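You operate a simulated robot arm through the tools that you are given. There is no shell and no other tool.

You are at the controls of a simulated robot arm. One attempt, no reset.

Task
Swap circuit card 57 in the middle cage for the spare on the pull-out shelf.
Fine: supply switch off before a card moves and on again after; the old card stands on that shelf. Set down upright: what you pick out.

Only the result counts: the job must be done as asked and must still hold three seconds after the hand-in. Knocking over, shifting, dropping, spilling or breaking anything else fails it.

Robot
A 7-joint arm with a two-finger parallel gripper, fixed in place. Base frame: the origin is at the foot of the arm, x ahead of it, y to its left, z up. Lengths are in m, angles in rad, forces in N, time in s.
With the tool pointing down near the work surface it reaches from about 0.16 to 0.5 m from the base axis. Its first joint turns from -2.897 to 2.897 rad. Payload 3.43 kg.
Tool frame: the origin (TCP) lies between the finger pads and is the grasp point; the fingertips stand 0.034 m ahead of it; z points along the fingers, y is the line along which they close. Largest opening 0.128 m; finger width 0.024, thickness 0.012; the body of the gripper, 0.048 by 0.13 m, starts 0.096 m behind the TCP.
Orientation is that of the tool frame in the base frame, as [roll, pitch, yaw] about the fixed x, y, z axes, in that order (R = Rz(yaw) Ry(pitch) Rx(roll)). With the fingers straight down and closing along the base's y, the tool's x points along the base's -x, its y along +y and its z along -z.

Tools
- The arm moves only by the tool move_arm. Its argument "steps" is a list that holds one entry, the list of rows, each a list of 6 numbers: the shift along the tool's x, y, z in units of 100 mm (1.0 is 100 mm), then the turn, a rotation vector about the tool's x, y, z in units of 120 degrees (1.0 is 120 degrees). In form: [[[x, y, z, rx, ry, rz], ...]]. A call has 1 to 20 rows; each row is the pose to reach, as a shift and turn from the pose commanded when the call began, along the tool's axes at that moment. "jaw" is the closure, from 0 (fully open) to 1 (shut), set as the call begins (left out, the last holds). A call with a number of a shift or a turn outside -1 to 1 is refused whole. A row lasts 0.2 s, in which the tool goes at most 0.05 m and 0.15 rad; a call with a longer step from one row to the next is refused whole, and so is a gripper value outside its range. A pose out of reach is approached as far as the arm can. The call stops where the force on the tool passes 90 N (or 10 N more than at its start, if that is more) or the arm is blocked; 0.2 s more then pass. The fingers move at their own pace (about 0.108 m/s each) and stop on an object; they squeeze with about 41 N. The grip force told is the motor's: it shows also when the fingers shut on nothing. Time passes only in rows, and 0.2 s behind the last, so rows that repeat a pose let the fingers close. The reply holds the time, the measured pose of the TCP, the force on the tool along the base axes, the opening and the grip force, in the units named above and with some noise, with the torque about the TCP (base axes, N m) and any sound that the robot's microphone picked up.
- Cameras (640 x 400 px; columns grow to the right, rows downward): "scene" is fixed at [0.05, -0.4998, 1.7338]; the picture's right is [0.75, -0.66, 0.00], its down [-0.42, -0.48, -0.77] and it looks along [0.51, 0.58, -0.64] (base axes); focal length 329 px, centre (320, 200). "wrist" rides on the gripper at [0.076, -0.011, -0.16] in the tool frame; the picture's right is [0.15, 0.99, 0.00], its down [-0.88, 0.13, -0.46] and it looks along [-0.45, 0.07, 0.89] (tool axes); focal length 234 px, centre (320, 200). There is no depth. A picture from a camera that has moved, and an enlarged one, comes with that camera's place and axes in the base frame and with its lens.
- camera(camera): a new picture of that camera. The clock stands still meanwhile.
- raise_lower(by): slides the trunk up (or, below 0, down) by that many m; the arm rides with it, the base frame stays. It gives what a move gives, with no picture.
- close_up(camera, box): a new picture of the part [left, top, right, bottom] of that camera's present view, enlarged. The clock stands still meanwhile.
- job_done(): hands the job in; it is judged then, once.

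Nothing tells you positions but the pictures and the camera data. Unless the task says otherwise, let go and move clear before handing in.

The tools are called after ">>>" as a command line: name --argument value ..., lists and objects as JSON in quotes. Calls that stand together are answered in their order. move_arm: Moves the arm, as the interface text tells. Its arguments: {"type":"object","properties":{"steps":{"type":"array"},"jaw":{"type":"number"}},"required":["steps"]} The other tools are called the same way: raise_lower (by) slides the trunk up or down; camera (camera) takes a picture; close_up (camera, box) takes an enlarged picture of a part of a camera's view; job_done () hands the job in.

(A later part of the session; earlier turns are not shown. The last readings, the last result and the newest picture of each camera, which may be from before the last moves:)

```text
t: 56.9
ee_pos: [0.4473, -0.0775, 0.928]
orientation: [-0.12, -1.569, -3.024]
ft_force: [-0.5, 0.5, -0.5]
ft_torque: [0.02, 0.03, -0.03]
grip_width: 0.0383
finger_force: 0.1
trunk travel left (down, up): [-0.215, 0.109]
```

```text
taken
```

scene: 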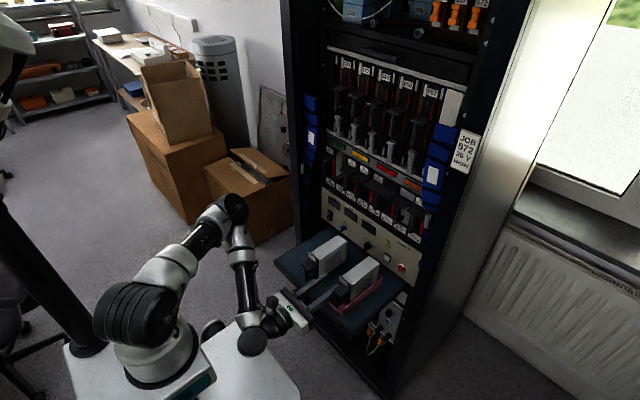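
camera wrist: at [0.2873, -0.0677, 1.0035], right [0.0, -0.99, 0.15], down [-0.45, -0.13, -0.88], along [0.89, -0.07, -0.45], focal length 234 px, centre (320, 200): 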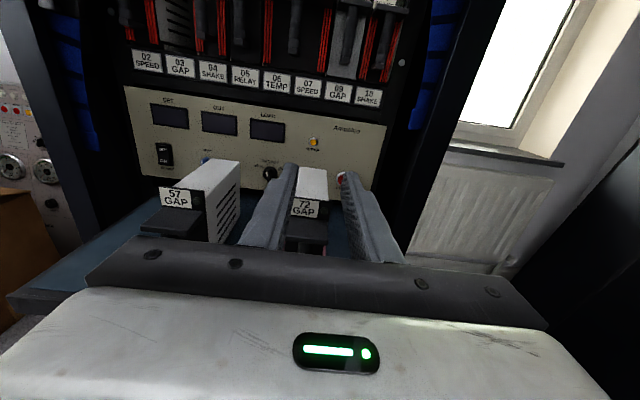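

I'm above and in front of the spare. I'll back off another 8 mm for clearance, then lower partway and check.

>>> move_arm --steps '[[[0, 0, -0.08, 0, 0, 0], [0, 0, -0.08, 0, 0, 0]]]'

>>> raise_lower --by -0.045

>>> close_up --camera "wrist" --box '[220, 110, 412, 230]'

>>> close_up --camera "scene" --box '[290, 250, 386, 310]'

```text
t: 57.5
ee_pos: [0.4391, -0.079, 0.9277]
orientation: [0.236, -1.567, 2.904]
ft_force: [0.6, 0.9, -1.3]
ft_torque: [-0.02, -0.03, 0.01]
grip_width: 0.0383
finger_force: 0.2
trunk travel left (down, up): [-0.215, 0.109]
```

```text
t: 58.4
ee_pos: [0.4378, -0.0771, 0.8815]
orientation: [0.02, -1.569, 3.12]
ft_force: [-0.2, -0.5, -0.6]
ft_torque: [0.01, -0.03, 0.0]
grip_width: 0.0384
finger_force: 0.1
trunk travel left (down, up): [-0.17, 0.154]
```

```text
3.33 times, centred on (316, 170) of wrist
camera zoom: at [0.2791, -0.0675, 0.9583], right [0.0, -0.99, 0.15], down [-0.45, -0.13, -0.88], along [0.89, -0.07, -0.45], focal length 781 px, centre (333, 300)
```

zoom: 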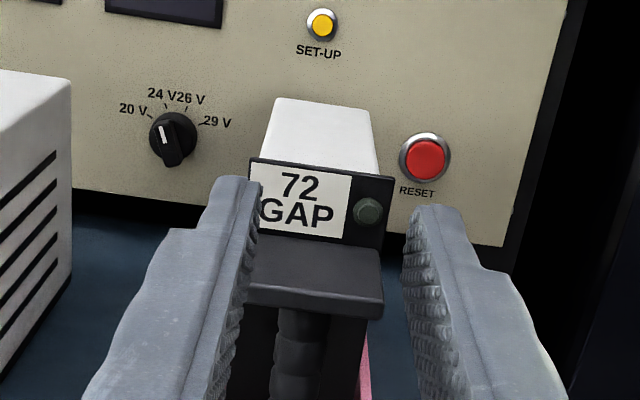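

```text
6.67 times, centred on (338, 280) of scene
camera zoom: at [0.05, -0.4998, 1.7338], right [0.75, -0.66, 0.0], down [-0.42, -0.48, -0.77], along [0.51, 0.58, -0.64], focal length 2192 px, centre (200, -333)
```

zoom: 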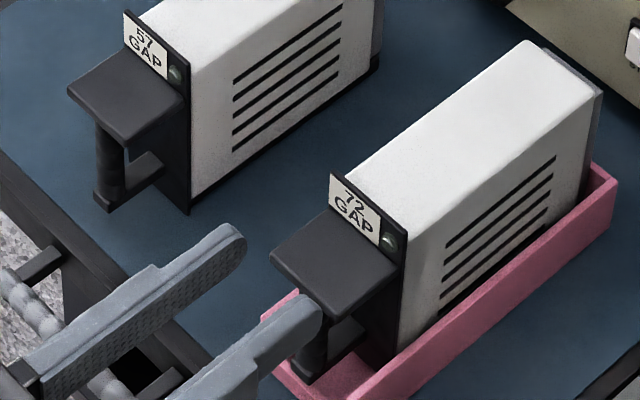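

The spare's handle front edge is at about x 0.489, y -0.078, z 0.848, and the fingers are centred on it in y. I'll lower the trunk so the fingers come to z about 0.827, between the handle's plates.

>>> raise_lower --by -0.0545

>>> close_up --camera "wrist" --box '[220, 90, 412, 210]'

>>> close_up --camera "scene" --box '[300, 255, 380, 305]'

```text
t: 59.3
ee_pos: [0.4388, -0.0781, 0.8276]
orientation: [0.047, -1.57, 3.095]
ft_force: [0.0, -0.3, -1.1]
ft_torque: [0.04, 0.03, 0.0]
grip_width: 0.0385
finger_force: 0.1
trunk travel left (down, up): [-0.116, 0.209]
```

```text
3.33 times, centred on (316, 150) of wrist
camera zoom: at [0.2791, -0.0675, 0.9039], right [0.0, -0.99, 0.15], down [-0.45, -0.13, -0.88], along [0.89, -0.07, -0.45], focal length 781 px, centre (333, 367)
```

zoom: 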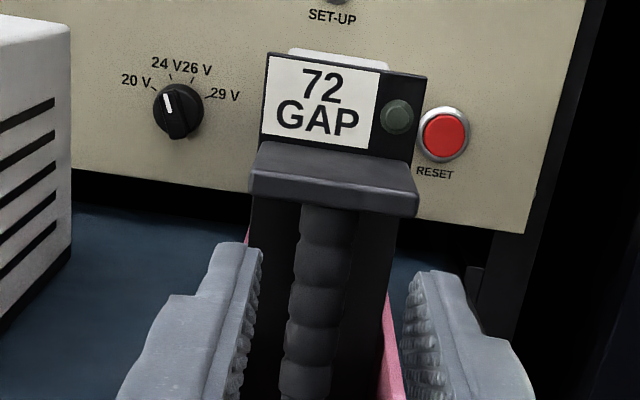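

```text
8.00 times, centred on (340, 280) of scene
camera zoom: at [0.05, -0.4998, 1.7338], right [0.75, -0.66, 0.0], down [-0.42, -0.48, -0.77], along [0.51, 0.58, -0.64], focal length 2631 px, centre (160, -440)
```

zoom: 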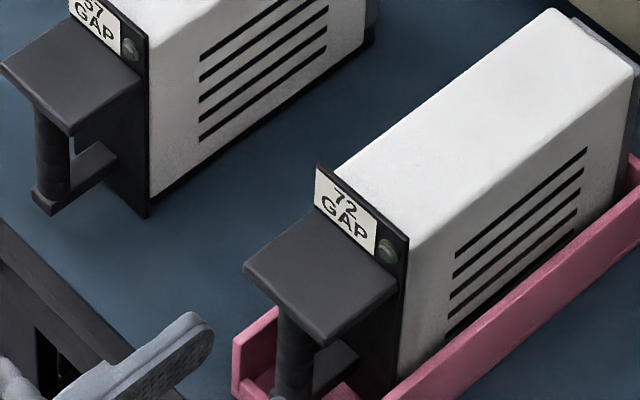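

The spare's plate is at about [0.493, -0.077, 0.849]. I'll adjust 3 mm up and 1 mm left, then advance so the fingers straddle its post at the same relative place as before.

>>> move_arm --steps '[[[0.03, -0.01, 0.03, 0, 0, 0], [0.03, -0.01, 0.13, 0, 0, 0], [0.03, -0.01, 0.25, 0, 0, 0], [0.03, -0.01, 0.35, 0, 0, 0], [0.03, -0.01, 0.35, 0, 0, 0]]]'

>>> close_up --camera "wrist" --box '[220, 100, 412, 220]'

>>> close_up --camera "scene" --box '[300, 255, 380, 305]'

```text
t: 60.5
ee_pos: [0.4722, -0.0768, 0.8306]
orientation: [-0.045, -1.569, -3.097]
ft_force: [-0.7, -0.4, 0.1]
ft_torque: [-0.03, -0.03, 0.01]
grip_width: 0.0385
finger_force: 0.0
trunk travel left (down, up): [-0.116, 0.209]
```

```text
3.33 times, centred on (316, 160) of wrist
camera zoom: at [0.3138, -0.0666, 0.907], right [0.0, -0.99, 0.15], down [-0.45, -0.13, -0.88], along [0.89, -0.07, -0.45], focal length 781 px, centre (333, 333)
```

zoom: 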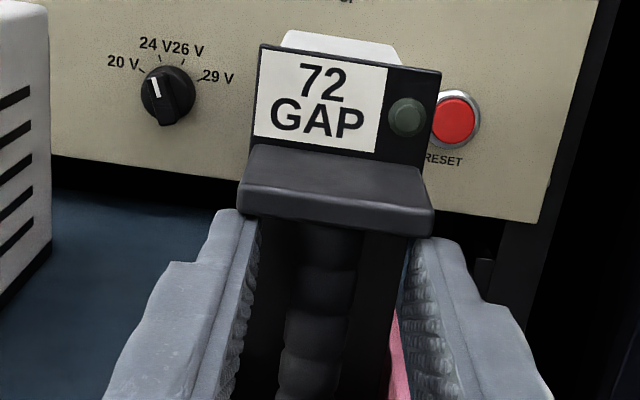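

```text
8.00 times, centred on (340, 280) of scene
camera zoom: at [0.05, -0.4998, 1.7338], right [0.75, -0.66, 0.0], down [-0.42, -0.48, -0.77], along [0.51, 0.58, -0.64], focal length 2631 px, centre (160, -440)
```

zoom: 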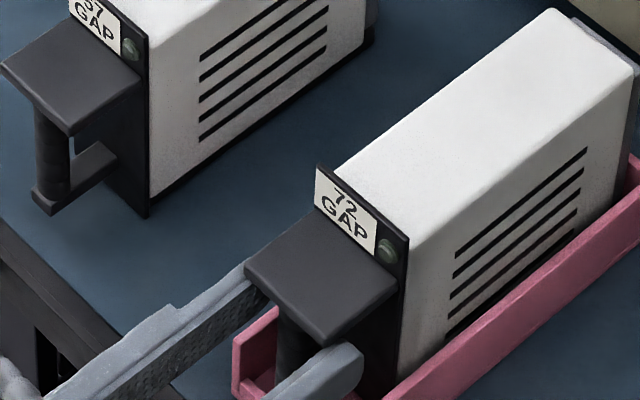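

The fingers are entering correctly on both sides of the post. Going by label size, another 13 mm forward matches my earlier grip on card 57.

>>> move_arm --steps '[[[0, 0, 0.05, 0, 0, 0], [0, 0, 0.1, 0, 0, 0], [0, 0, 0.135, 0, 0, 0], [0, 0, 0.135, 0, 0, 0]]]'

>>> close_up --camera "wrist" --box '[230, 110, 422, 230]'

>>> close_up --camera "scene" --box '[300, 255, 380, 305]'

```text
t: 61.5
ee_pos: [0.4869, -0.076, 0.831]
orientation: [0.215, -1.569, 2.927]
ft_force: [0.2, -0.9, -0.3]
ft_torque: [-0.02, -0.01, 0.01]
grip_width: 0.0383
finger_force: 0.1
trunk travel left (down, up): [-0.116, 0.209]
```

```text
3.33 times, centred on (326, 170) of wrist
camera zoom: at [0.3274, -0.0661, 0.9076], right [0.0, -0.99, 0.15], down [-0.45, -0.13, -0.88], along [0.89, -0.07, -0.45], focal length 781 px, centre (300, 300)
```

zoom: 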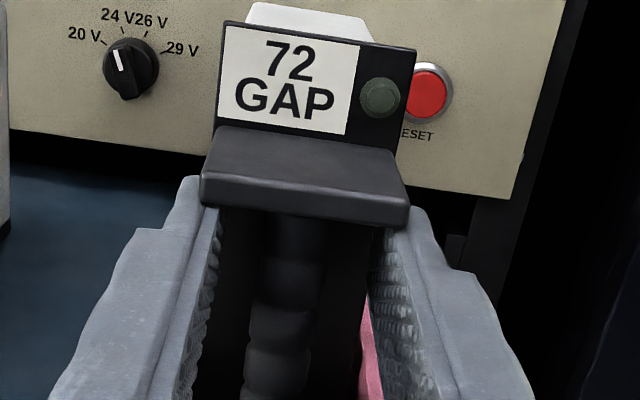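

```text
8.00 times, centred on (340, 280) of scene
camera zoom: at [0.05, -0.4998, 1.7338], right [0.75, -0.66, 0.0], down [-0.42, -0.48, -0.77], along [0.51, 0.58, -0.64], focal length 2631 px, centre (160, -440)
```

zoom: 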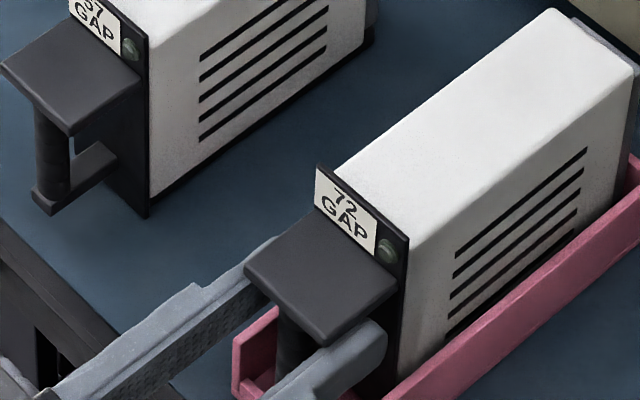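

The view now matches my grip on card 57 almost exactly, apart from 1.4 mm sideways. I'll correct that and close.

>>> move_arm --steps '[[[0, -0.014, 0, 0, 0, 0], [0, -0.014, 0, 0, 0, 0]]]'

>>> move_arm --steps '[[[0, 0, 0, 0, 0, 0], [0, 0, 0, 0, 0, 0], [0, 0, 0, 0, 0, 0], [0, 0, 0, 0, 0, 0]]]' --jaw 1.0

>>> close_up --camera "wrist" --box '[230, 110, 422, 230]'

>>> close_up --camera "scene" --box '[300, 255, 380, 305]'

```text
t: 62.1
ee_pos: [0.4861, -0.0756, 0.8313]
orientation: [-0.017, -1.568, -3.124]
ft_force: [-0.6, 0.4, -0.2]
ft_torque: [0.0, 0.0, 0.0]
grip_width: 0.0386
finger_force: 0.0
trunk travel left (down, up): [-0.116, 0.209]
```

```text
t: 63.1
ee_pos: [0.4857, -0.0758, 0.8301]
orientation: [-3.078, -1.57, -0.064]
ft_force: [-0.2, 0.3, -0.3]
ft_torque: [-0.01, -0.08, -0.03]
grip_width: 0.0165
finger_force: 40.9
trunk travel left (down, up): [-0.116, 0.209]
```

```text
3.33 times, centred on (326, 170) of wrist
camera zoom: at [0.3271, -0.0645, 0.9072], right [0.0, -0.99, 0.15], down [-0.45, -0.13, -0.88], along [0.89, -0.07, -0.45], focal length 781 px, centre (300, 300)
```

zoom: 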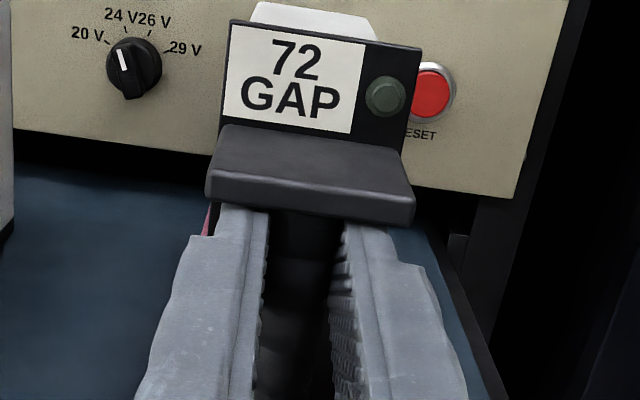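

```text
8.00 times, centred on (340, 280) of scene
camera zoom: at [0.05, -0.4998, 1.7338], right [0.75, -0.66, 0.0], down [-0.42, -0.48, -0.77], along [0.51, 0.58, -0.64], focal length 2631 px, centre (160, -440)
```

zoom: 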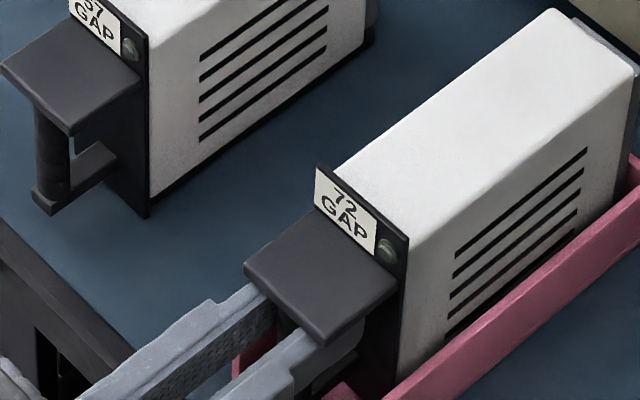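

The grip on the spare matches the grip I had on card 57 to within about half a millimetre. I'll lift with the trunk, checking first that the tray stays put.

>>> raise_lower --by 0.015

>>> close_up --camera "scene" --box '[300, 240, 412, 310]'

>>> close_up --camera "wrist" --box '[230, 110, 422, 230]'

```text
t: 63.7
ee_pos: [0.4874, -0.0744, 0.8462]
orientation: [-0.078, -1.57, -3.064]
ft_force: [0.6, -0.7, -1.9]
ft_torque: [-0.01, 0.29, 0.0]
grip_width: 0.0165
finger_force: 41.6
trunk travel left (down, up): [-0.131, 0.194]
```

```text
5.71 times, centred on (356, 275) of scene
camera zoom: at [0.05, -0.4998, 1.7338], right [0.75, -0.66, 0.0], down [-0.42, -0.48, -0.77], along [0.51, 0.58, -0.64], focal length 1879 px, centre (114, -229)
```

zoom: 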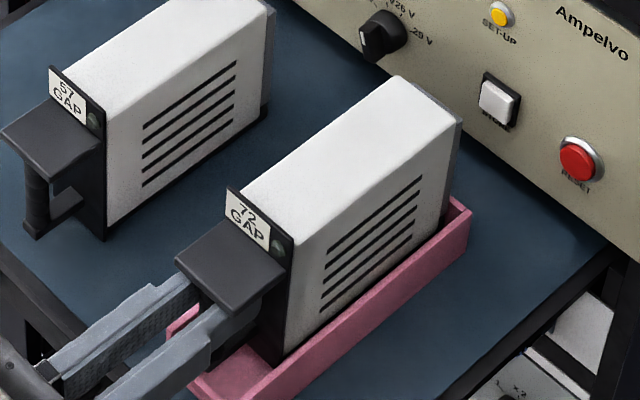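

```text
3.33 times, centred on (326, 170) of wrist
camera zoom: at [0.3272, -0.0645, 0.9221], right [0.0, -0.99, 0.15], down [-0.46, -0.13, -0.88], along [0.89, -0.07, -0.45], focal length 781 px, centre (300, 300)
```

zoom: 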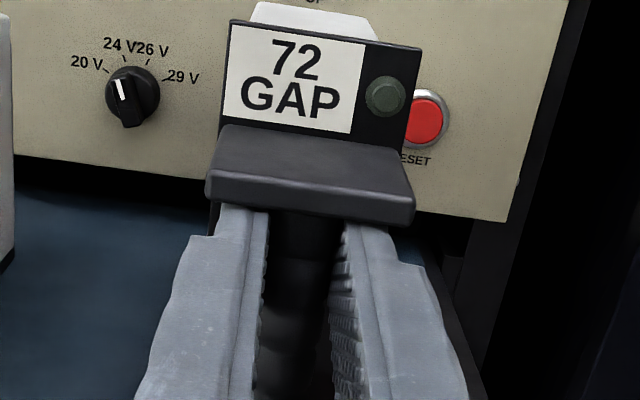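

The spare is lifted and the tray stays put. I'll raise with the trunk to near slot height.

>>> raise_lower --by 0.185

>>> move_arm --steps '[[[0.15, 0, 0, 0, 0, 0], [0.3, 0, 0, 0, 0, 0], [0.45, 0, 0, 0, 0, 0], [0.6, 0, 0, 0, 0, 0], [0.6, 0, 0, 0, 0, 0]]]'

>>> camera --camera "scene"

```text
t: 65.8
ee_pos: [0.4868, -0.0749, 1.0302]
orientation: [-0.022, -1.568, -3.12]
ft_force: [0.3, -0.7, -2.3]
ft_torque: [0.02, 0.22, -0.01]
grip_width: 0.0164
finger_force: 40.5
trunk travel left (down, up): [-0.316, 0.009]
```

```text
t: 67.0
ee_pos: [0.4863, -0.0744, 1.0885]
orientation: [-0.132, -1.568, -3.01]
ft_force: [0.7, 1.6, -1.8]
ft_torque: [-0.01, 0.23, -0.01]
grip_width: 0.0165
finger_force: 41.2
trunk travel left (down, up): [-0.316, 0.009]
```

```text
taken
```

scene: 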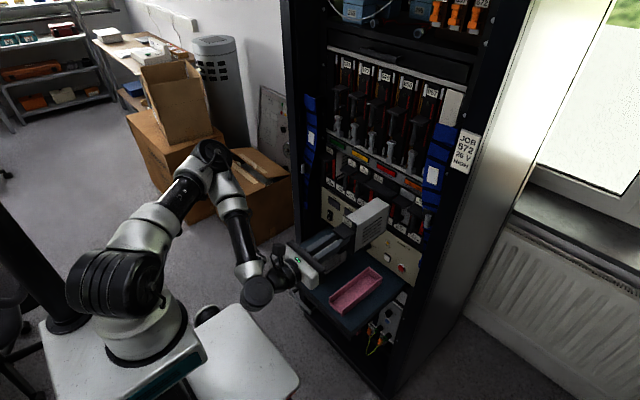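

The spare is at slot height. I'll move it left in front of slot 03, keeping its rear clear of the other handles.

>>> move_arm --steps '[[[0, -0.15, 0.03, 0, 0, 0], [0, -0.35, 0.06, 0, 0, 0], [0, -0.55, 0.06, 0, 0, 0], [0, -0.75, 0.06, 0, 0, 0], [0, -0.95, 0.06, 0, 0, 0], [0, -1.0, 0.06, 0, 0, 0], [0, -1.0, 0.06, 0, 0, 0]]]'

>>> move_arm --steps '[[[0, -0.15, 0, 0, 0, 0], [0, -0.35, 0, 0, 0, 0], [0, -0.55, 0, 0, 0, 0], [0, -0.75, 0, 0, 0, 0], [0, -0.95, 0, 0, 0, 0], [0, -1.0, 0, 0, 0, 0], [0, -1.0, 0, 0, 0, 0]]]'

>>> move_arm --steps '[[[0, -0.15, 0, 0, 0, 0], [0, -0.35, 0, 0, 0, 0], [0, -0.44, 0, 0, 0, 0], [0, -0.44, 0, 0, 0, 0]]]'

>>> camera --camera "wrist"

>>> close_up --camera "scene" --box '[260, 130, 420, 230]'

```text
t: 68.6
ee_pos: [0.4924, 0.0255, 1.0905]
orientation: [0.141, -1.568, 3.001]
ft_force: [0.3, 0.4, -2.0]
ft_torque: [0.0, 0.23, -0.01]
grip_width: 0.0165
finger_force: 41.0
trunk travel left (down, up): [-0.316, 0.009]
```

```text
t: 70.2
ee_pos: [0.4929, 0.1253, 1.0898]
orientation: [0.056, -1.57, 3.084]
ft_force: [-1.6, 0.2, -1.8]
ft_torque: [0.01, 0.24, 0.01]
grip_width: 0.0165
finger_force: 41.1
trunk travel left (down, up): [-0.316, 0.009]
```

```text
t: 71.2
ee_pos: [0.4922, 0.1699, 1.0913]
orientation: [0.327, -1.569, 2.813]
ft_force: [0.1, -0.2, -2.3]
ft_torque: [-0.03, 0.29, 0.02]
grip_width: 0.0165
finger_force: 41.1
trunk travel left (down, up): [-0.316, 0.009]
```

```text
taken
camera wrist: at [0.3335, 0.1797, 1.1672], right [0.0, -0.99, 0.15], down [-0.45, -0.13, -0.88], along [0.89, -0.07, -0.45], focal length 234 px, centre (320, 200)
```

wrist: 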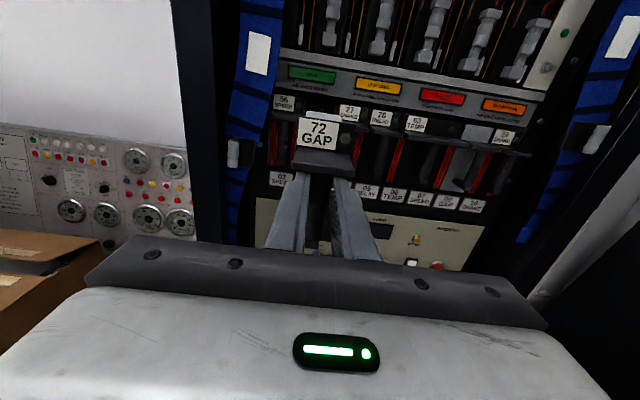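

```text
4.00 times, centred on (340, 180) of scene
camera zoom: at [0.05, -0.4998, 1.7338], right [0.75, -0.66, 0.0], down [-0.42, -0.48, -0.77], along [0.51, 0.58, -0.64], focal length 1315 px, centre (240, 280)
```

zoom: 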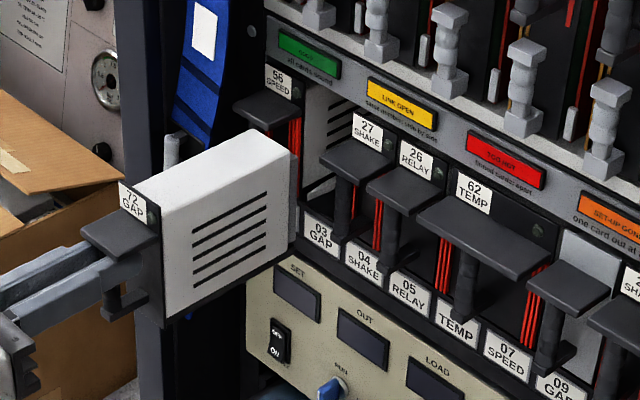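

The spare faces slot 03. Camera readings put me about 1.7 mm right of the line along which card 57 came out, so I'll correct that, advance to where card 57 had just left the slot, and compare pictures.

>>> move_arm --steps '[[[0, -0.017, 0.1, 0, 0, 0], [0, -0.017, 0.25, 0, 0, 0], [0, -0.017, 0.4, 0, 0, 0], [0, -0.017, 0.475, 0, 0, 0], [0, -0.017, 0.475, 0, 0, 0]]]'

>>> close_up --camera "wrist" --box '[230, 110, 422, 230]'

>>> close_up --camera "scene" --box '[260, 130, 388, 210]'

```text
t: 72.4
ee_pos: [0.5395, 0.1707, 1.0904]
orientation: [0.063, -1.57, 3.077]
ft_force: [1.1, 0.4, -2.2]
ft_torque: [-0.02, 0.23, 0.0]
grip_width: 0.0163
finger_force: 40.5
trunk travel left (down, up): [-0.316, 0.009]
```

```text
3.33 times, centred on (326, 170) of wrist
camera zoom: at [0.3808, 0.1815, 1.1676], right [0.0, -0.99, 0.15], down [-0.45, -0.13, -0.88], along [0.89, -0.07, -0.45], focal length 781 px, centre (300, 300)
```

zoom: 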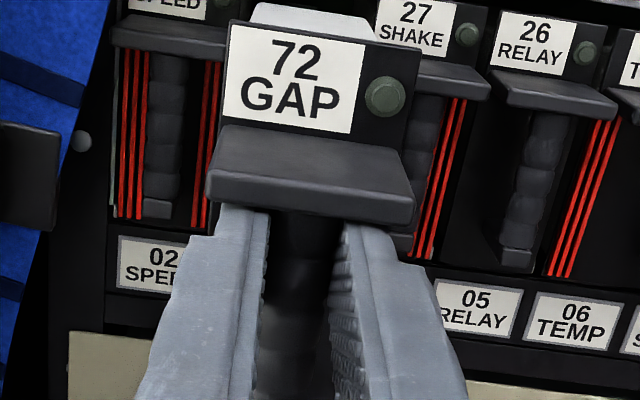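

```text
5.00 times, centred on (324, 170) of scene
camera zoom: at [0.05, -0.4998, 1.7338], right [0.75, -0.66, 0.0], down [-0.42, -0.48, -0.77], along [0.51, 0.58, -0.64], focal length 1644 px, centre (300, 350)
```

zoom: 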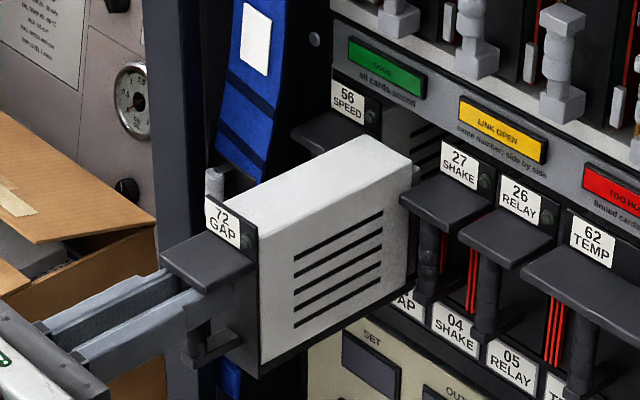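

The background lines up within about 0.3 mm of the picture from when card 57 left the slot, and the grip is the same. I'll insert slowly and watch the forces.

>>> move_arm --steps '[[[0, 0, 0.04, 0, 0, 0], [0, 0, 0.08, 0, 0, 0], [0, 0, 0.12, 0, 0, 0], [0, 0, 0.16, 0, 0, 0], [0, 0, 0.2, 0, 0, 0]]]'

>>> close_up --camera "wrist" --box '[230, 110, 422, 230]'

>>> close_up --camera "scene" --box '[280, 130, 376, 190]'

```text
t: 73.6
ee_pos: [0.5571, 0.1707, 1.0944]
orientation: [-0.035, -1.565, -3.109]
ft_force: [-27.1, -2.2, 9.1]
ft_torque: [-0.08, 0.22, -0.03]
grip_width: 0.0163
finger_force: 41.5
trunk travel left (down, up): [-0.316, 0.009]
```

```text
3.33 times, centred on (326, 170) of wrist
camera zoom: at [0.3976, 0.1809, 1.1694], right [0.0, -0.99, 0.15], down [-0.45, -0.13, -0.88], along [0.89, -0.07, -0.45], focal length 781 px, centre (300, 300)
```

zoom: 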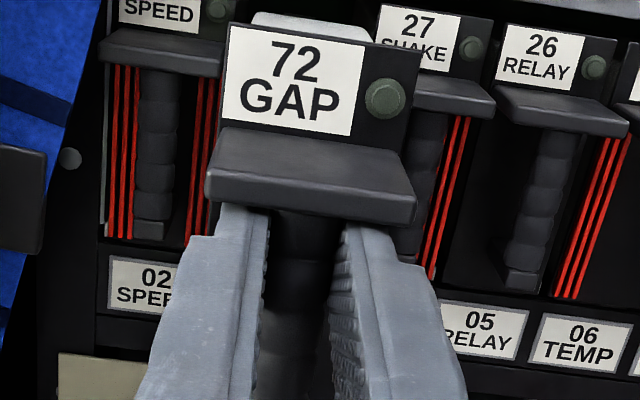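

```text
6.67 times, centred on (328, 160) of scene
camera zoom: at [0.05, -0.4998, 1.7338], right [0.75, -0.66, 0.0], down [-0.42, -0.48, -0.77], along [0.51, 0.58, -0.64], focal length 2192 px, centre (267, 467)
```

zoom: 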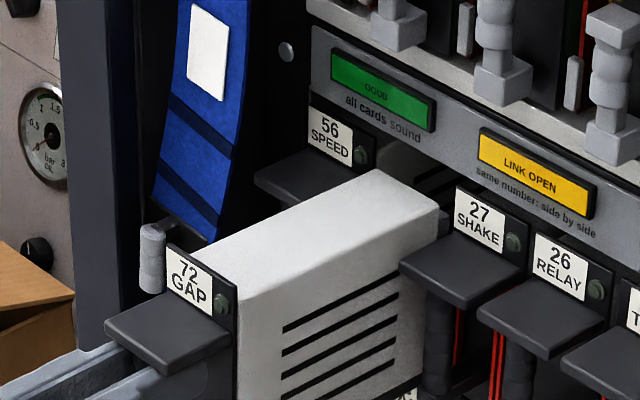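

The card's lower rear edge met the guide's lead-in (27 N back, pushed up), so it is about 2 mm low at the rear. I'll back off 5 mm, raise 2 mm, and retry.

>>> move_arm --steps '[[[0, 0, -0.03, 0, 0, 0], [0, 0, -0.07, 0, 0, 0], [0, 0, -0.1, 0, 0, 0], [0.02, 0, -0.1, 0, 0, 0], [0.02, 0, -0.1, 0, 0, 0]]]'

>>> close_up --camera "wrist" --box '[230, 110, 422, 230]'

>>> close_up --camera "scene" --box '[316, 150, 364, 200]'

```text
t: 74.8
ee_pos: [0.5499, 0.1701, 1.0925]
orientation: [0.5, -1.57, 2.64]
ft_force: [0.4, -0.2, -2.6]
ft_torque: [0.01, 0.24, -0.02]
grip_width: 0.0163
finger_force: 40.2
trunk travel left (down, up): [-0.316, 0.009]
```

```text
3.33 times, centred on (326, 170) of wrist
camera zoom: at [0.3911, 0.1811, 1.1688], right [0.0, -0.99, 0.15], down [-0.46, -0.13, -0.88], along [0.89, -0.07, -0.45], focal length 781 px, centre (300, 300)
```

zoom: 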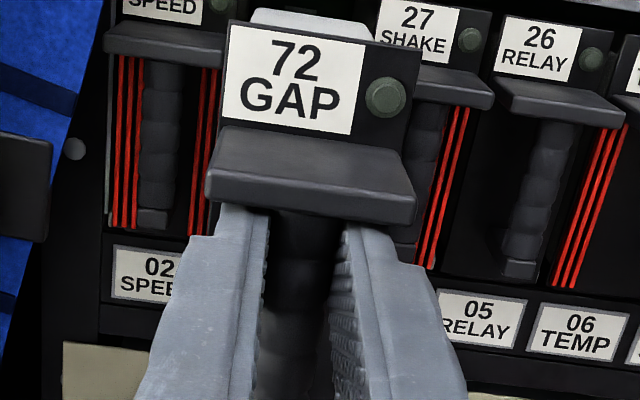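

```text
8.00 times, centred on (340, 175) of scene
camera zoom: at [0.05, -0.4998, 1.7338], right [0.75, -0.66, 0.0], down [-0.42, -0.48, -0.77], along [0.51, 0.58, -0.64], focal length 2631 px, centre (160, 400)
```

zoom: 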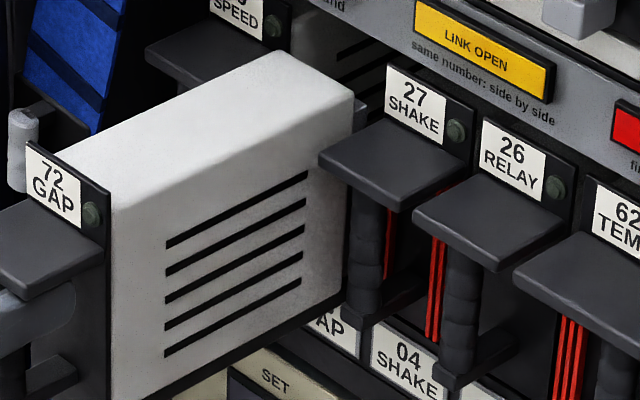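

Free again and about 1.2–2 mm higher. I'll advance in small steps.

>>> move_arm --steps '[[[0.005, 0, 0.03, 0, 0, 0], [0.005, 0, 0.06, 0, 0, 0], [0.005, 0, 0.09, 0, 0, 0], [0.005, 0, 0.11, 0, 0, 0]]]'

```text
t: 75.8
ee_pos: [0.5587, 0.1716, 1.0949]
orientation: [-0.152, -1.567, -2.991]
ft_force: [-23.6, 0.6, 5.8]
ft_torque: [0.06, 0.59, 0.0]
grip_width: 0.0165
finger_force: 41.4
trunk travel left (down, up): [-0.316, 0.009]
```

There is still resistance at the rear lower edge. I'll look closely at the entry before pushing more.

>>> close_up --camera "scene" --box '[316, 150, 364, 180]'

>>> close_up --camera "scene" --box '[316, 170, 364, 200]'

>>> close_up --camera "wrist" --box '[270, 100, 366, 160]'

>>> close_up --camera "scene" --box '[280, 130, 376, 190]'

```text
13.33 times, centred on (340, 165) of scene
camera zoom: at [0.05, -0.4998, 1.7338], right [0.75, -0.66, 0.0], down [-0.42, -0.48, -0.77], along [0.51, 0.58, -0.64], focal length 4384 px, centre (53, 667)
```

zoom: 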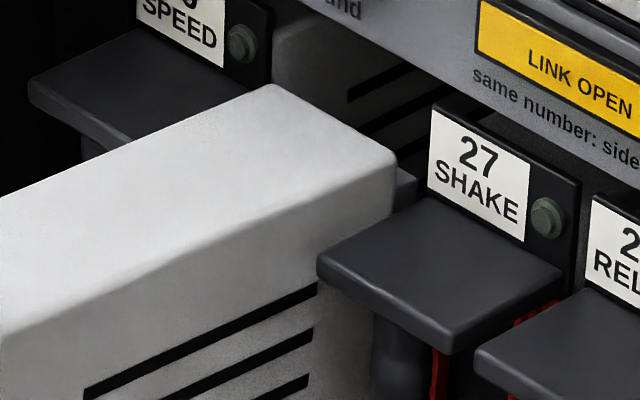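

```text
13.33 times, centred on (340, 185) of scene
camera zoom: at [0.05, -0.4998, 1.7338], right [0.75, -0.66, 0.0], down [-0.42, -0.48, -0.77], along [0.51, 0.58, -0.64], focal length 4384 px, centre (53, 400)
```

zoom: 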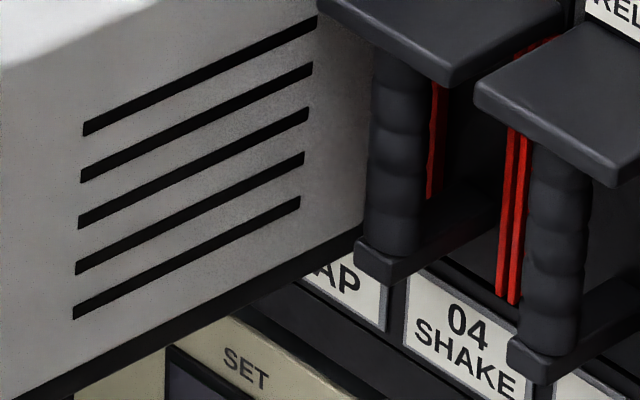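

```text
6.67 times, centred on (318, 130) of wrist
camera zoom: at [0.3998, 0.1814, 1.1706], right [0.0, -0.99, 0.15], down [-0.45, -0.13, -0.88], along [0.89, -0.07, -0.45], focal length 1561 px, centre (333, 667)
```

zoom: 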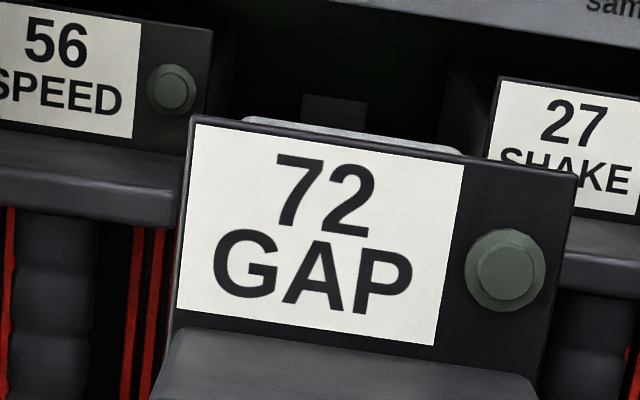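

```text
6.67 times, centred on (328, 160) of scene
camera zoom: at [0.05, -0.4998, 1.7338], right [0.75, -0.66, 0.0], down [-0.42, -0.48, -0.77], along [0.51, 0.58, -0.64], focal length 2192 px, centre (267, 467)
```

zoom: 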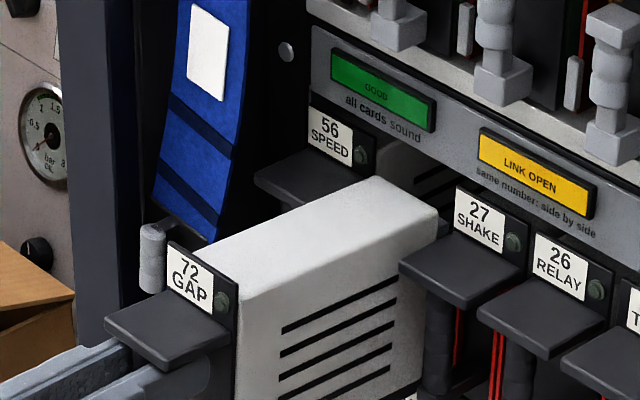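

I'll take the same crop used when card 57 was nearly out, to compare the card's height and pitch.

>>> close_up --camera "scene" --box '[260, 130, 388, 210]'

>>> close_up --camera "wrist" --box '[230, 110, 422, 230]'

```text
5.00 times, centred on (324, 170) of scene
camera zoom: at [0.05, -0.4998, 1.7338], right [0.75, -0.66, 0.0], down [-0.42, -0.48, -0.77], along [0.51, 0.58, -0.64], focal length 1644 px, centre (300, 350)
```

zoom: 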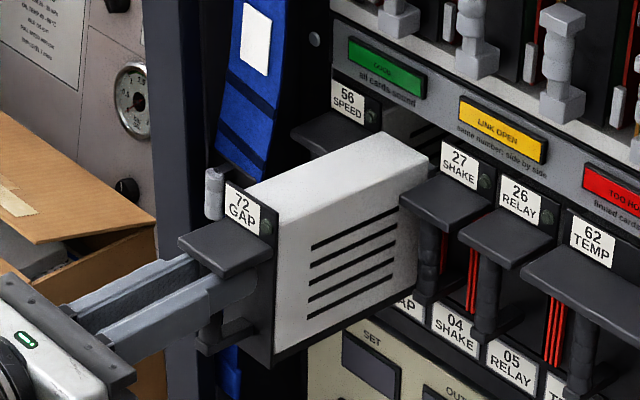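

```text
3.33 times, centred on (326, 170) of wrist
camera zoom: at [0.3998, 0.1814, 1.1706], right [0.0, -0.99, 0.15], down [-0.45, -0.13, -0.88], along [0.89, -0.07, -0.45], focal length 781 px, centre (300, 300)
```

zoom: 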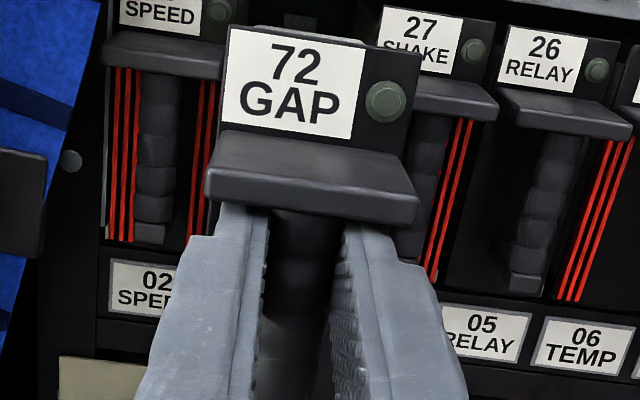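

Pressing against the lip has rotated the card a few degrees rear-down in the grip. I'll back off to free space and measure its tilt before correcting.

>>> move_arm --steps '[[[0, 0, -0.04, 0, 0, 0], [0, 0, -0.1, 0, 0, 0], [0, 0, -0.18, 0, 0, 0], [0, 0, -0.25, 0, 0, 0], [0, 0, -0.25, 0, 0, 0]]]'

>>> close_up --camera "scene" --box '[260, 130, 388, 210]'

>>> close_up --camera "wrist" --box '[230, 110, 422, 230]'

```text
t: 77.0
ee_pos: [0.5361, 0.1704, 1.093]
orientation: [0.097, -1.567, 3.046]
ft_force: [-0.5, 1.1, -2.1]
ft_torque: [-0.01, 0.25, 0.03]
grip_width: 0.0165
finger_force: 40.8
trunk travel left (down, up): [-0.316, 0.009]
```

```text
5.00 times, centred on (324, 170) of scene
camera zoom: at [0.05, -0.4998, 1.7338], right [0.75, -0.66, 0.0], down [-0.42, -0.48, -0.77], along [0.51, 0.58, -0.64], focal length 1644 px, centre (300, 350)
```

zoom: 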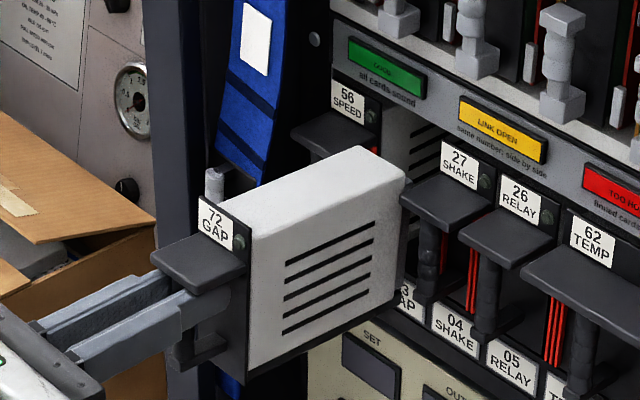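

```text
3.33 times, centred on (326, 170) of wrist
camera zoom: at [0.3773, 0.1813, 1.17], right [0.0, -0.99, 0.15], down [-0.45, -0.13, -0.88], along [0.89, -0.07, -0.45], focal length 781 px, centre (300, 300)
```

zoom: 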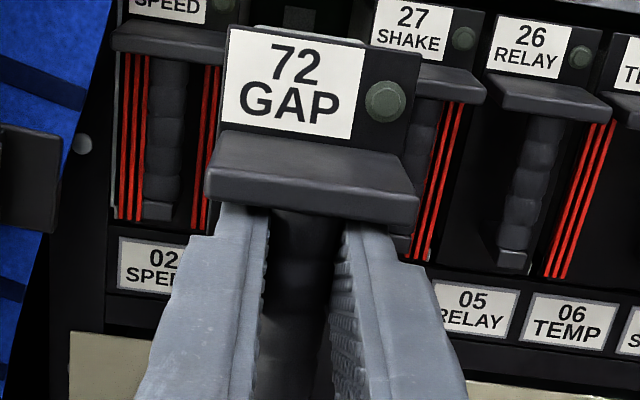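

The card is now about 6° rear-down in the grip. I'll pitch the tool up by about 0.115 rad to level it, then compare with the in-slot reference.

>>> move_arm --steps '[[[0, 0, 0, 0, 0.02, 0], [0, 0, 0, 0, 0.04, 0], [0, 0, 0, 0, 0.055, 0], [0, 0, 0, 0, 0.055, 0]]]'

>>> close_up --camera "scene" --box '[260, 130, 388, 210]'

>>> close_up --camera "wrist" --box '[230, 110, 422, 230]'

```text
t: 78.0
ee_pos: [0.5373, 0.1705, 1.0937]
orientation: [0.001, -1.454, 3.14]
ft_force: [-0.2, 0.3, -2.6]
ft_torque: [0.01, 0.25, 0.02]
grip_width: 0.0164
finger_force: 41.2
trunk travel left (down, up): [-0.316, 0.009]
```

```text
5.00 times, centred on (324, 170) of scene
camera zoom: at [0.05, -0.4998, 1.7338], right [0.75, -0.66, 0.0], down [-0.42, -0.48, -0.77], along [0.51, 0.58, -0.64], focal length 1644 px, centre (300, 350)
```

zoom: 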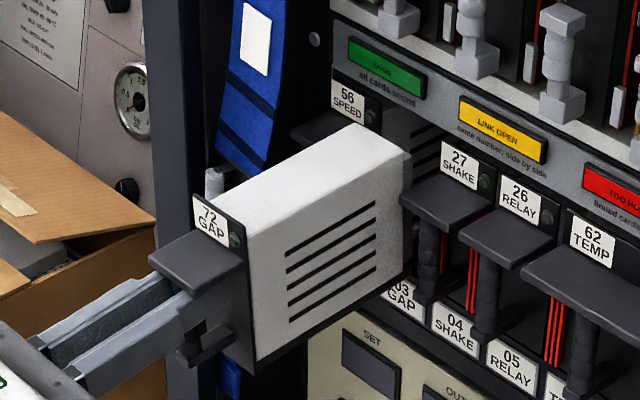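

```text
3.33 times, centred on (326, 170) of wrist
camera zoom: at [0.3696, 0.1806, 1.1506], right [-0.02, -0.99, 0.15], down [-0.35, -0.13, -0.93], along [0.94, -0.07, -0.34], focal length 781 px, centre (300, 300)
```

zoom: 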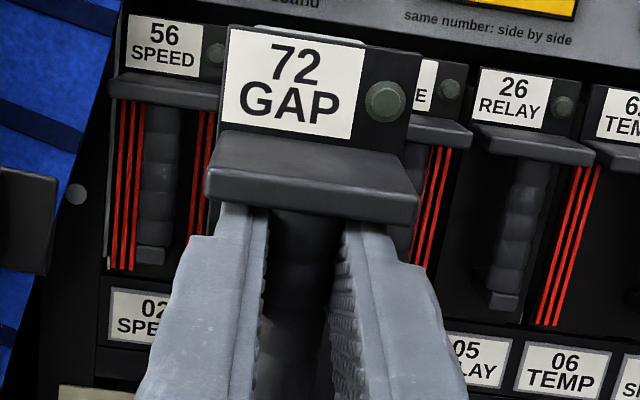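

The card is now slightly rear-up. I'll zoom in on its vent lines and edges to measure the tilt precisely against the known vanishing direction.

>>> close_up --camera "scene" --box '[308, 165, 340, 185]'

>>> close_up --camera "scene" --box '[300, 150, 348, 180]'

>>> close_up --camera "scene" --box '[300, 176, 348, 206]'

```text
16.00 times, centred on (324, 175) of scene
camera zoom: at [0.05, -0.4998, 1.7338], right [0.75, -0.66, 0.0], down [-0.42, -0.48, -0.77], along [0.51, 0.58, -0.64], focal length 5261 px, centre (256, 600)
```

zoom: 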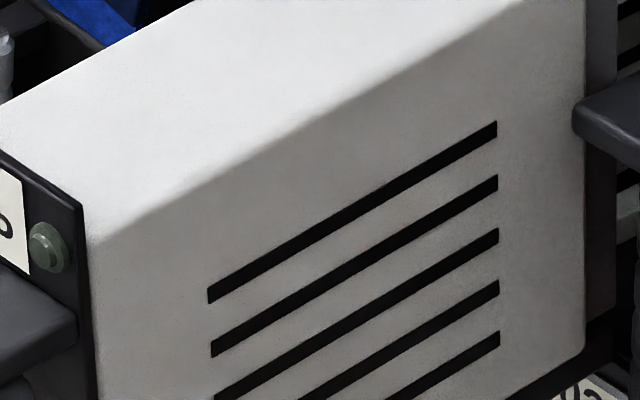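

```text
13.33 times, centred on (324, 165) of scene
camera zoom: at [0.05, -0.4998, 1.7338], right [0.75, -0.66, 0.0], down [-0.42, -0.48, -0.77], along [0.51, 0.58, -0.64], focal length 4384 px, centre (267, 667)
```

zoom: 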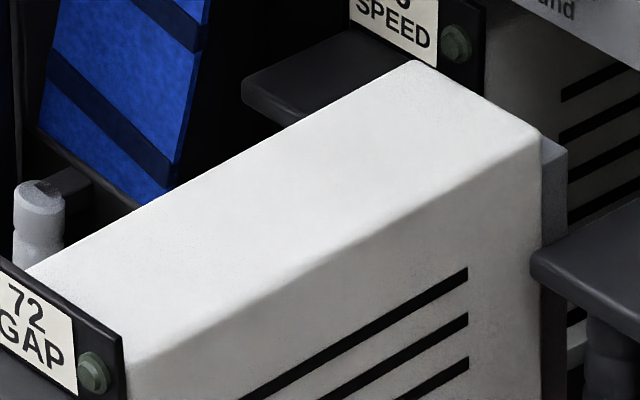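

```text
13.33 times, centred on (324, 191) of scene
camera zoom: at [0.05, -0.4998, 1.7338], right [0.75, -0.66, 0.0], down [-0.42, -0.48, -0.77], along [0.51, 0.58, -0.64], focal length 4384 px, centre (267, 320)
```

zoom: 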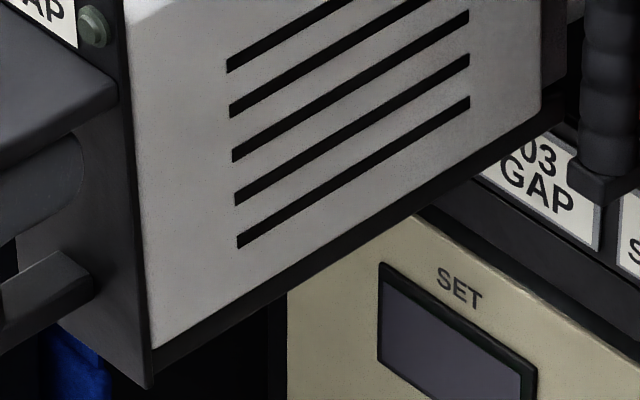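

I'll check the card's tilt relative to the tool with a higher-zoom wrist view.

>>> close_up --camera "wrist" --box '[286, 106, 366, 156]'

>>> close_up --camera "scene" --box '[290, 160, 322, 180]'

>>> close_up --camera "scene" --box '[280, 176, 328, 206]'

```text
8.00 times, centred on (326, 131) of wrist
camera zoom: at [0.3696, 0.1806, 1.1506], right [-0.02, -0.99, 0.15], down [-0.35, -0.13, -0.93], along [0.94, -0.07, -0.34], focal length 1873 px, centre (272, 752)
```

zoom: 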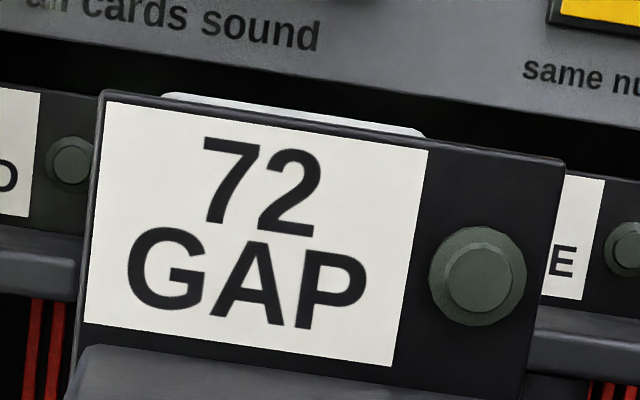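

```text
16.00 times, centred on (306, 170) of scene
camera zoom: at [0.05, -0.4998, 1.7338], right [0.75, -0.66, 0.0], down [-0.42, -0.48, -0.77], along [0.51, 0.58, -0.64], focal length 5261 px, centre (544, 680)
```

zoom: 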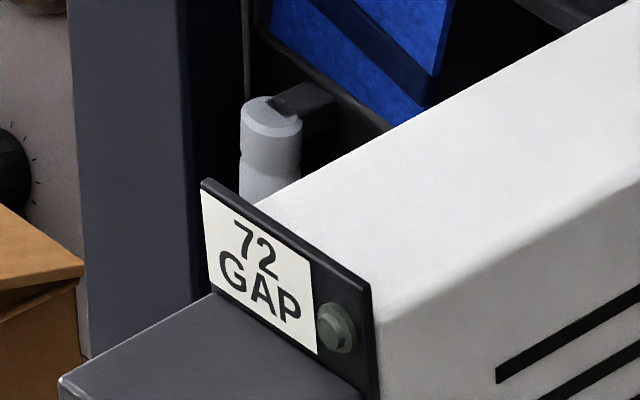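

```text
13.33 times, centred on (304, 191) of scene
camera zoom: at [0.05, -0.4998, 1.7338], right [0.75, -0.66, 0.0], down [-0.42, -0.48, -0.77], along [0.51, 0.58, -0.64], focal length 4384 px, centre (533, 320)
```

zoom: 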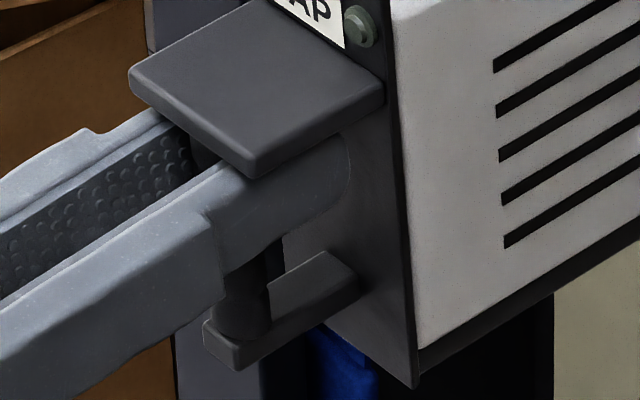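

The wrist and scene views agree that the card is now about 0.05 rad rear-up, so I'll pitch back by 0.052 rad and re-check.

>>> move_arm --steps '[[[0, 0, 0, 0, -0.0125, 0], [0, 0, 0, 0, -0.025, 0], [0, 0, 0, 0, -0.025, 0]]]'

>>> close_up --camera "scene" --box '[260, 130, 388, 210]'

>>> close_up --camera "scene" --box '[300, 150, 348, 180]'

>>> close_up --camera "scene" --box '[308, 165, 340, 185]'

```text
t: 78.8
ee_pos: [0.5362, 0.1701, 1.093]
orientation: [-0.001, -1.508, 3.14]
ft_force: [1.2, 0.3, -2.0]
ft_torque: [0.01, 0.23, -0.02]
grip_width: 0.0165
finger_force: 41.1
trunk travel left (down, up): [-0.316, 0.009]
```

```text
5.00 times, centred on (324, 170) of scene
camera zoom: at [0.05, -0.4998, 1.7338], right [0.75, -0.66, 0.0], down [-0.42, -0.48, -0.77], along [0.51, 0.58, -0.64], focal length 1644 px, centre (300, 350)
```

zoom: 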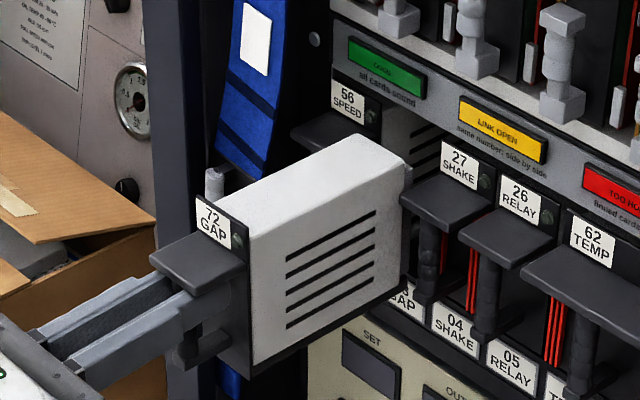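

```text
13.33 times, centred on (324, 165) of scene
camera zoom: at [0.05, -0.4998, 1.7338], right [0.75, -0.66, 0.0], down [-0.42, -0.48, -0.77], along [0.51, 0.58, -0.64], focal length 4384 px, centre (267, 667)
```

zoom: 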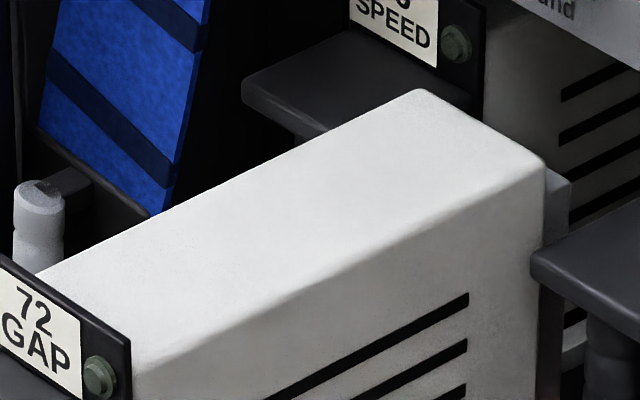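

```text
16.00 times, centred on (324, 175) of scene
camera zoom: at [0.05, -0.4998, 1.7338], right [0.75, -0.66, 0.0], down [-0.42, -0.48, -0.77], along [0.51, 0.58, -0.64], focal length 5261 px, centre (256, 600)
```

zoom: 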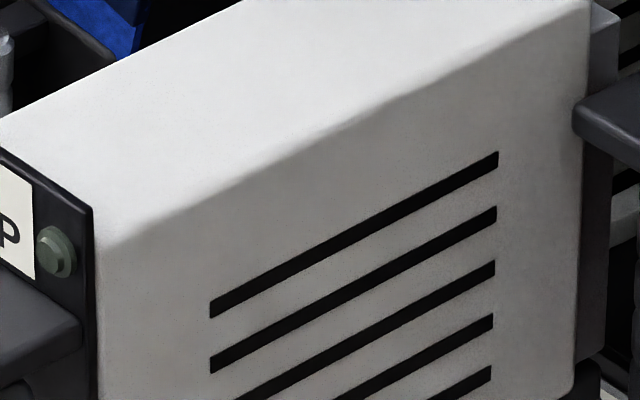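

The card now looks level. I'll calibrate my level measurement against card 57 standing on the shelf and the side vents of card 56 in the rack.

>>> close_up --camera "scene" --box '[318, 240, 350, 260]'

>>> close_up --camera "scene" --box '[336, 148, 352, 158]'

>>> close_up --camera "wrist" --box '[230, 90, 422, 210]'

```text
16.00 times, centred on (334, 250) of scene
camera zoom: at [0.05, -0.4998, 1.7338], right [0.75, -0.66, 0.0], down [-0.42, -0.48, -0.77], along [0.51, 0.58, -0.64], focal length 5261 px, centre (96, -600)
```

zoom: 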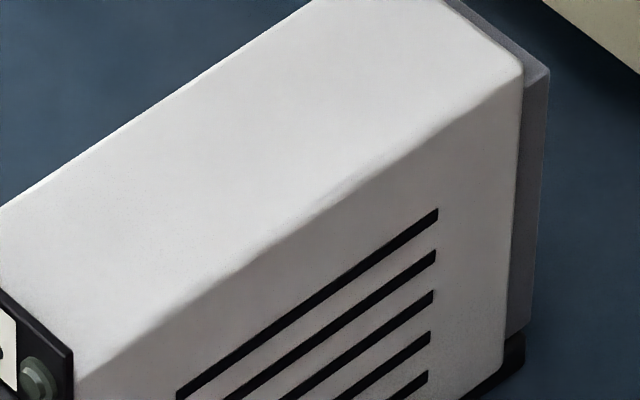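

```text
16.00 times, centred on (344, 153) of scene
camera zoom: at [0.05, -0.4998, 1.7338], right [0.75, -0.66, 0.0], down [-0.42, -0.48, -0.77], along [0.51, 0.58, -0.64], focal length 5261 px, centre (-64, 952)
```

zoom: 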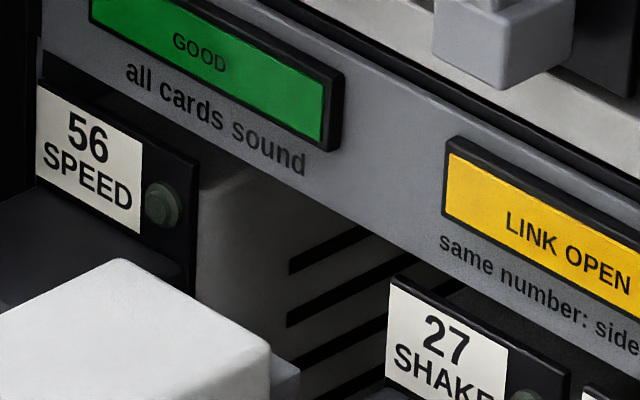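

```text
3.33 times, centred on (326, 150) of wrist
camera zoom: at [0.3727, 0.1805, 1.1598], right [-0.01, -0.99, 0.15], down [-0.4, -0.13, -0.91], along [0.92, -0.07, -0.39], focal length 781 px, centre (300, 367)
```

zoom: 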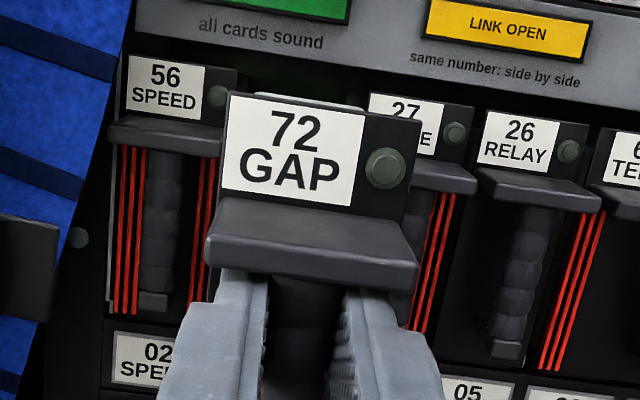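

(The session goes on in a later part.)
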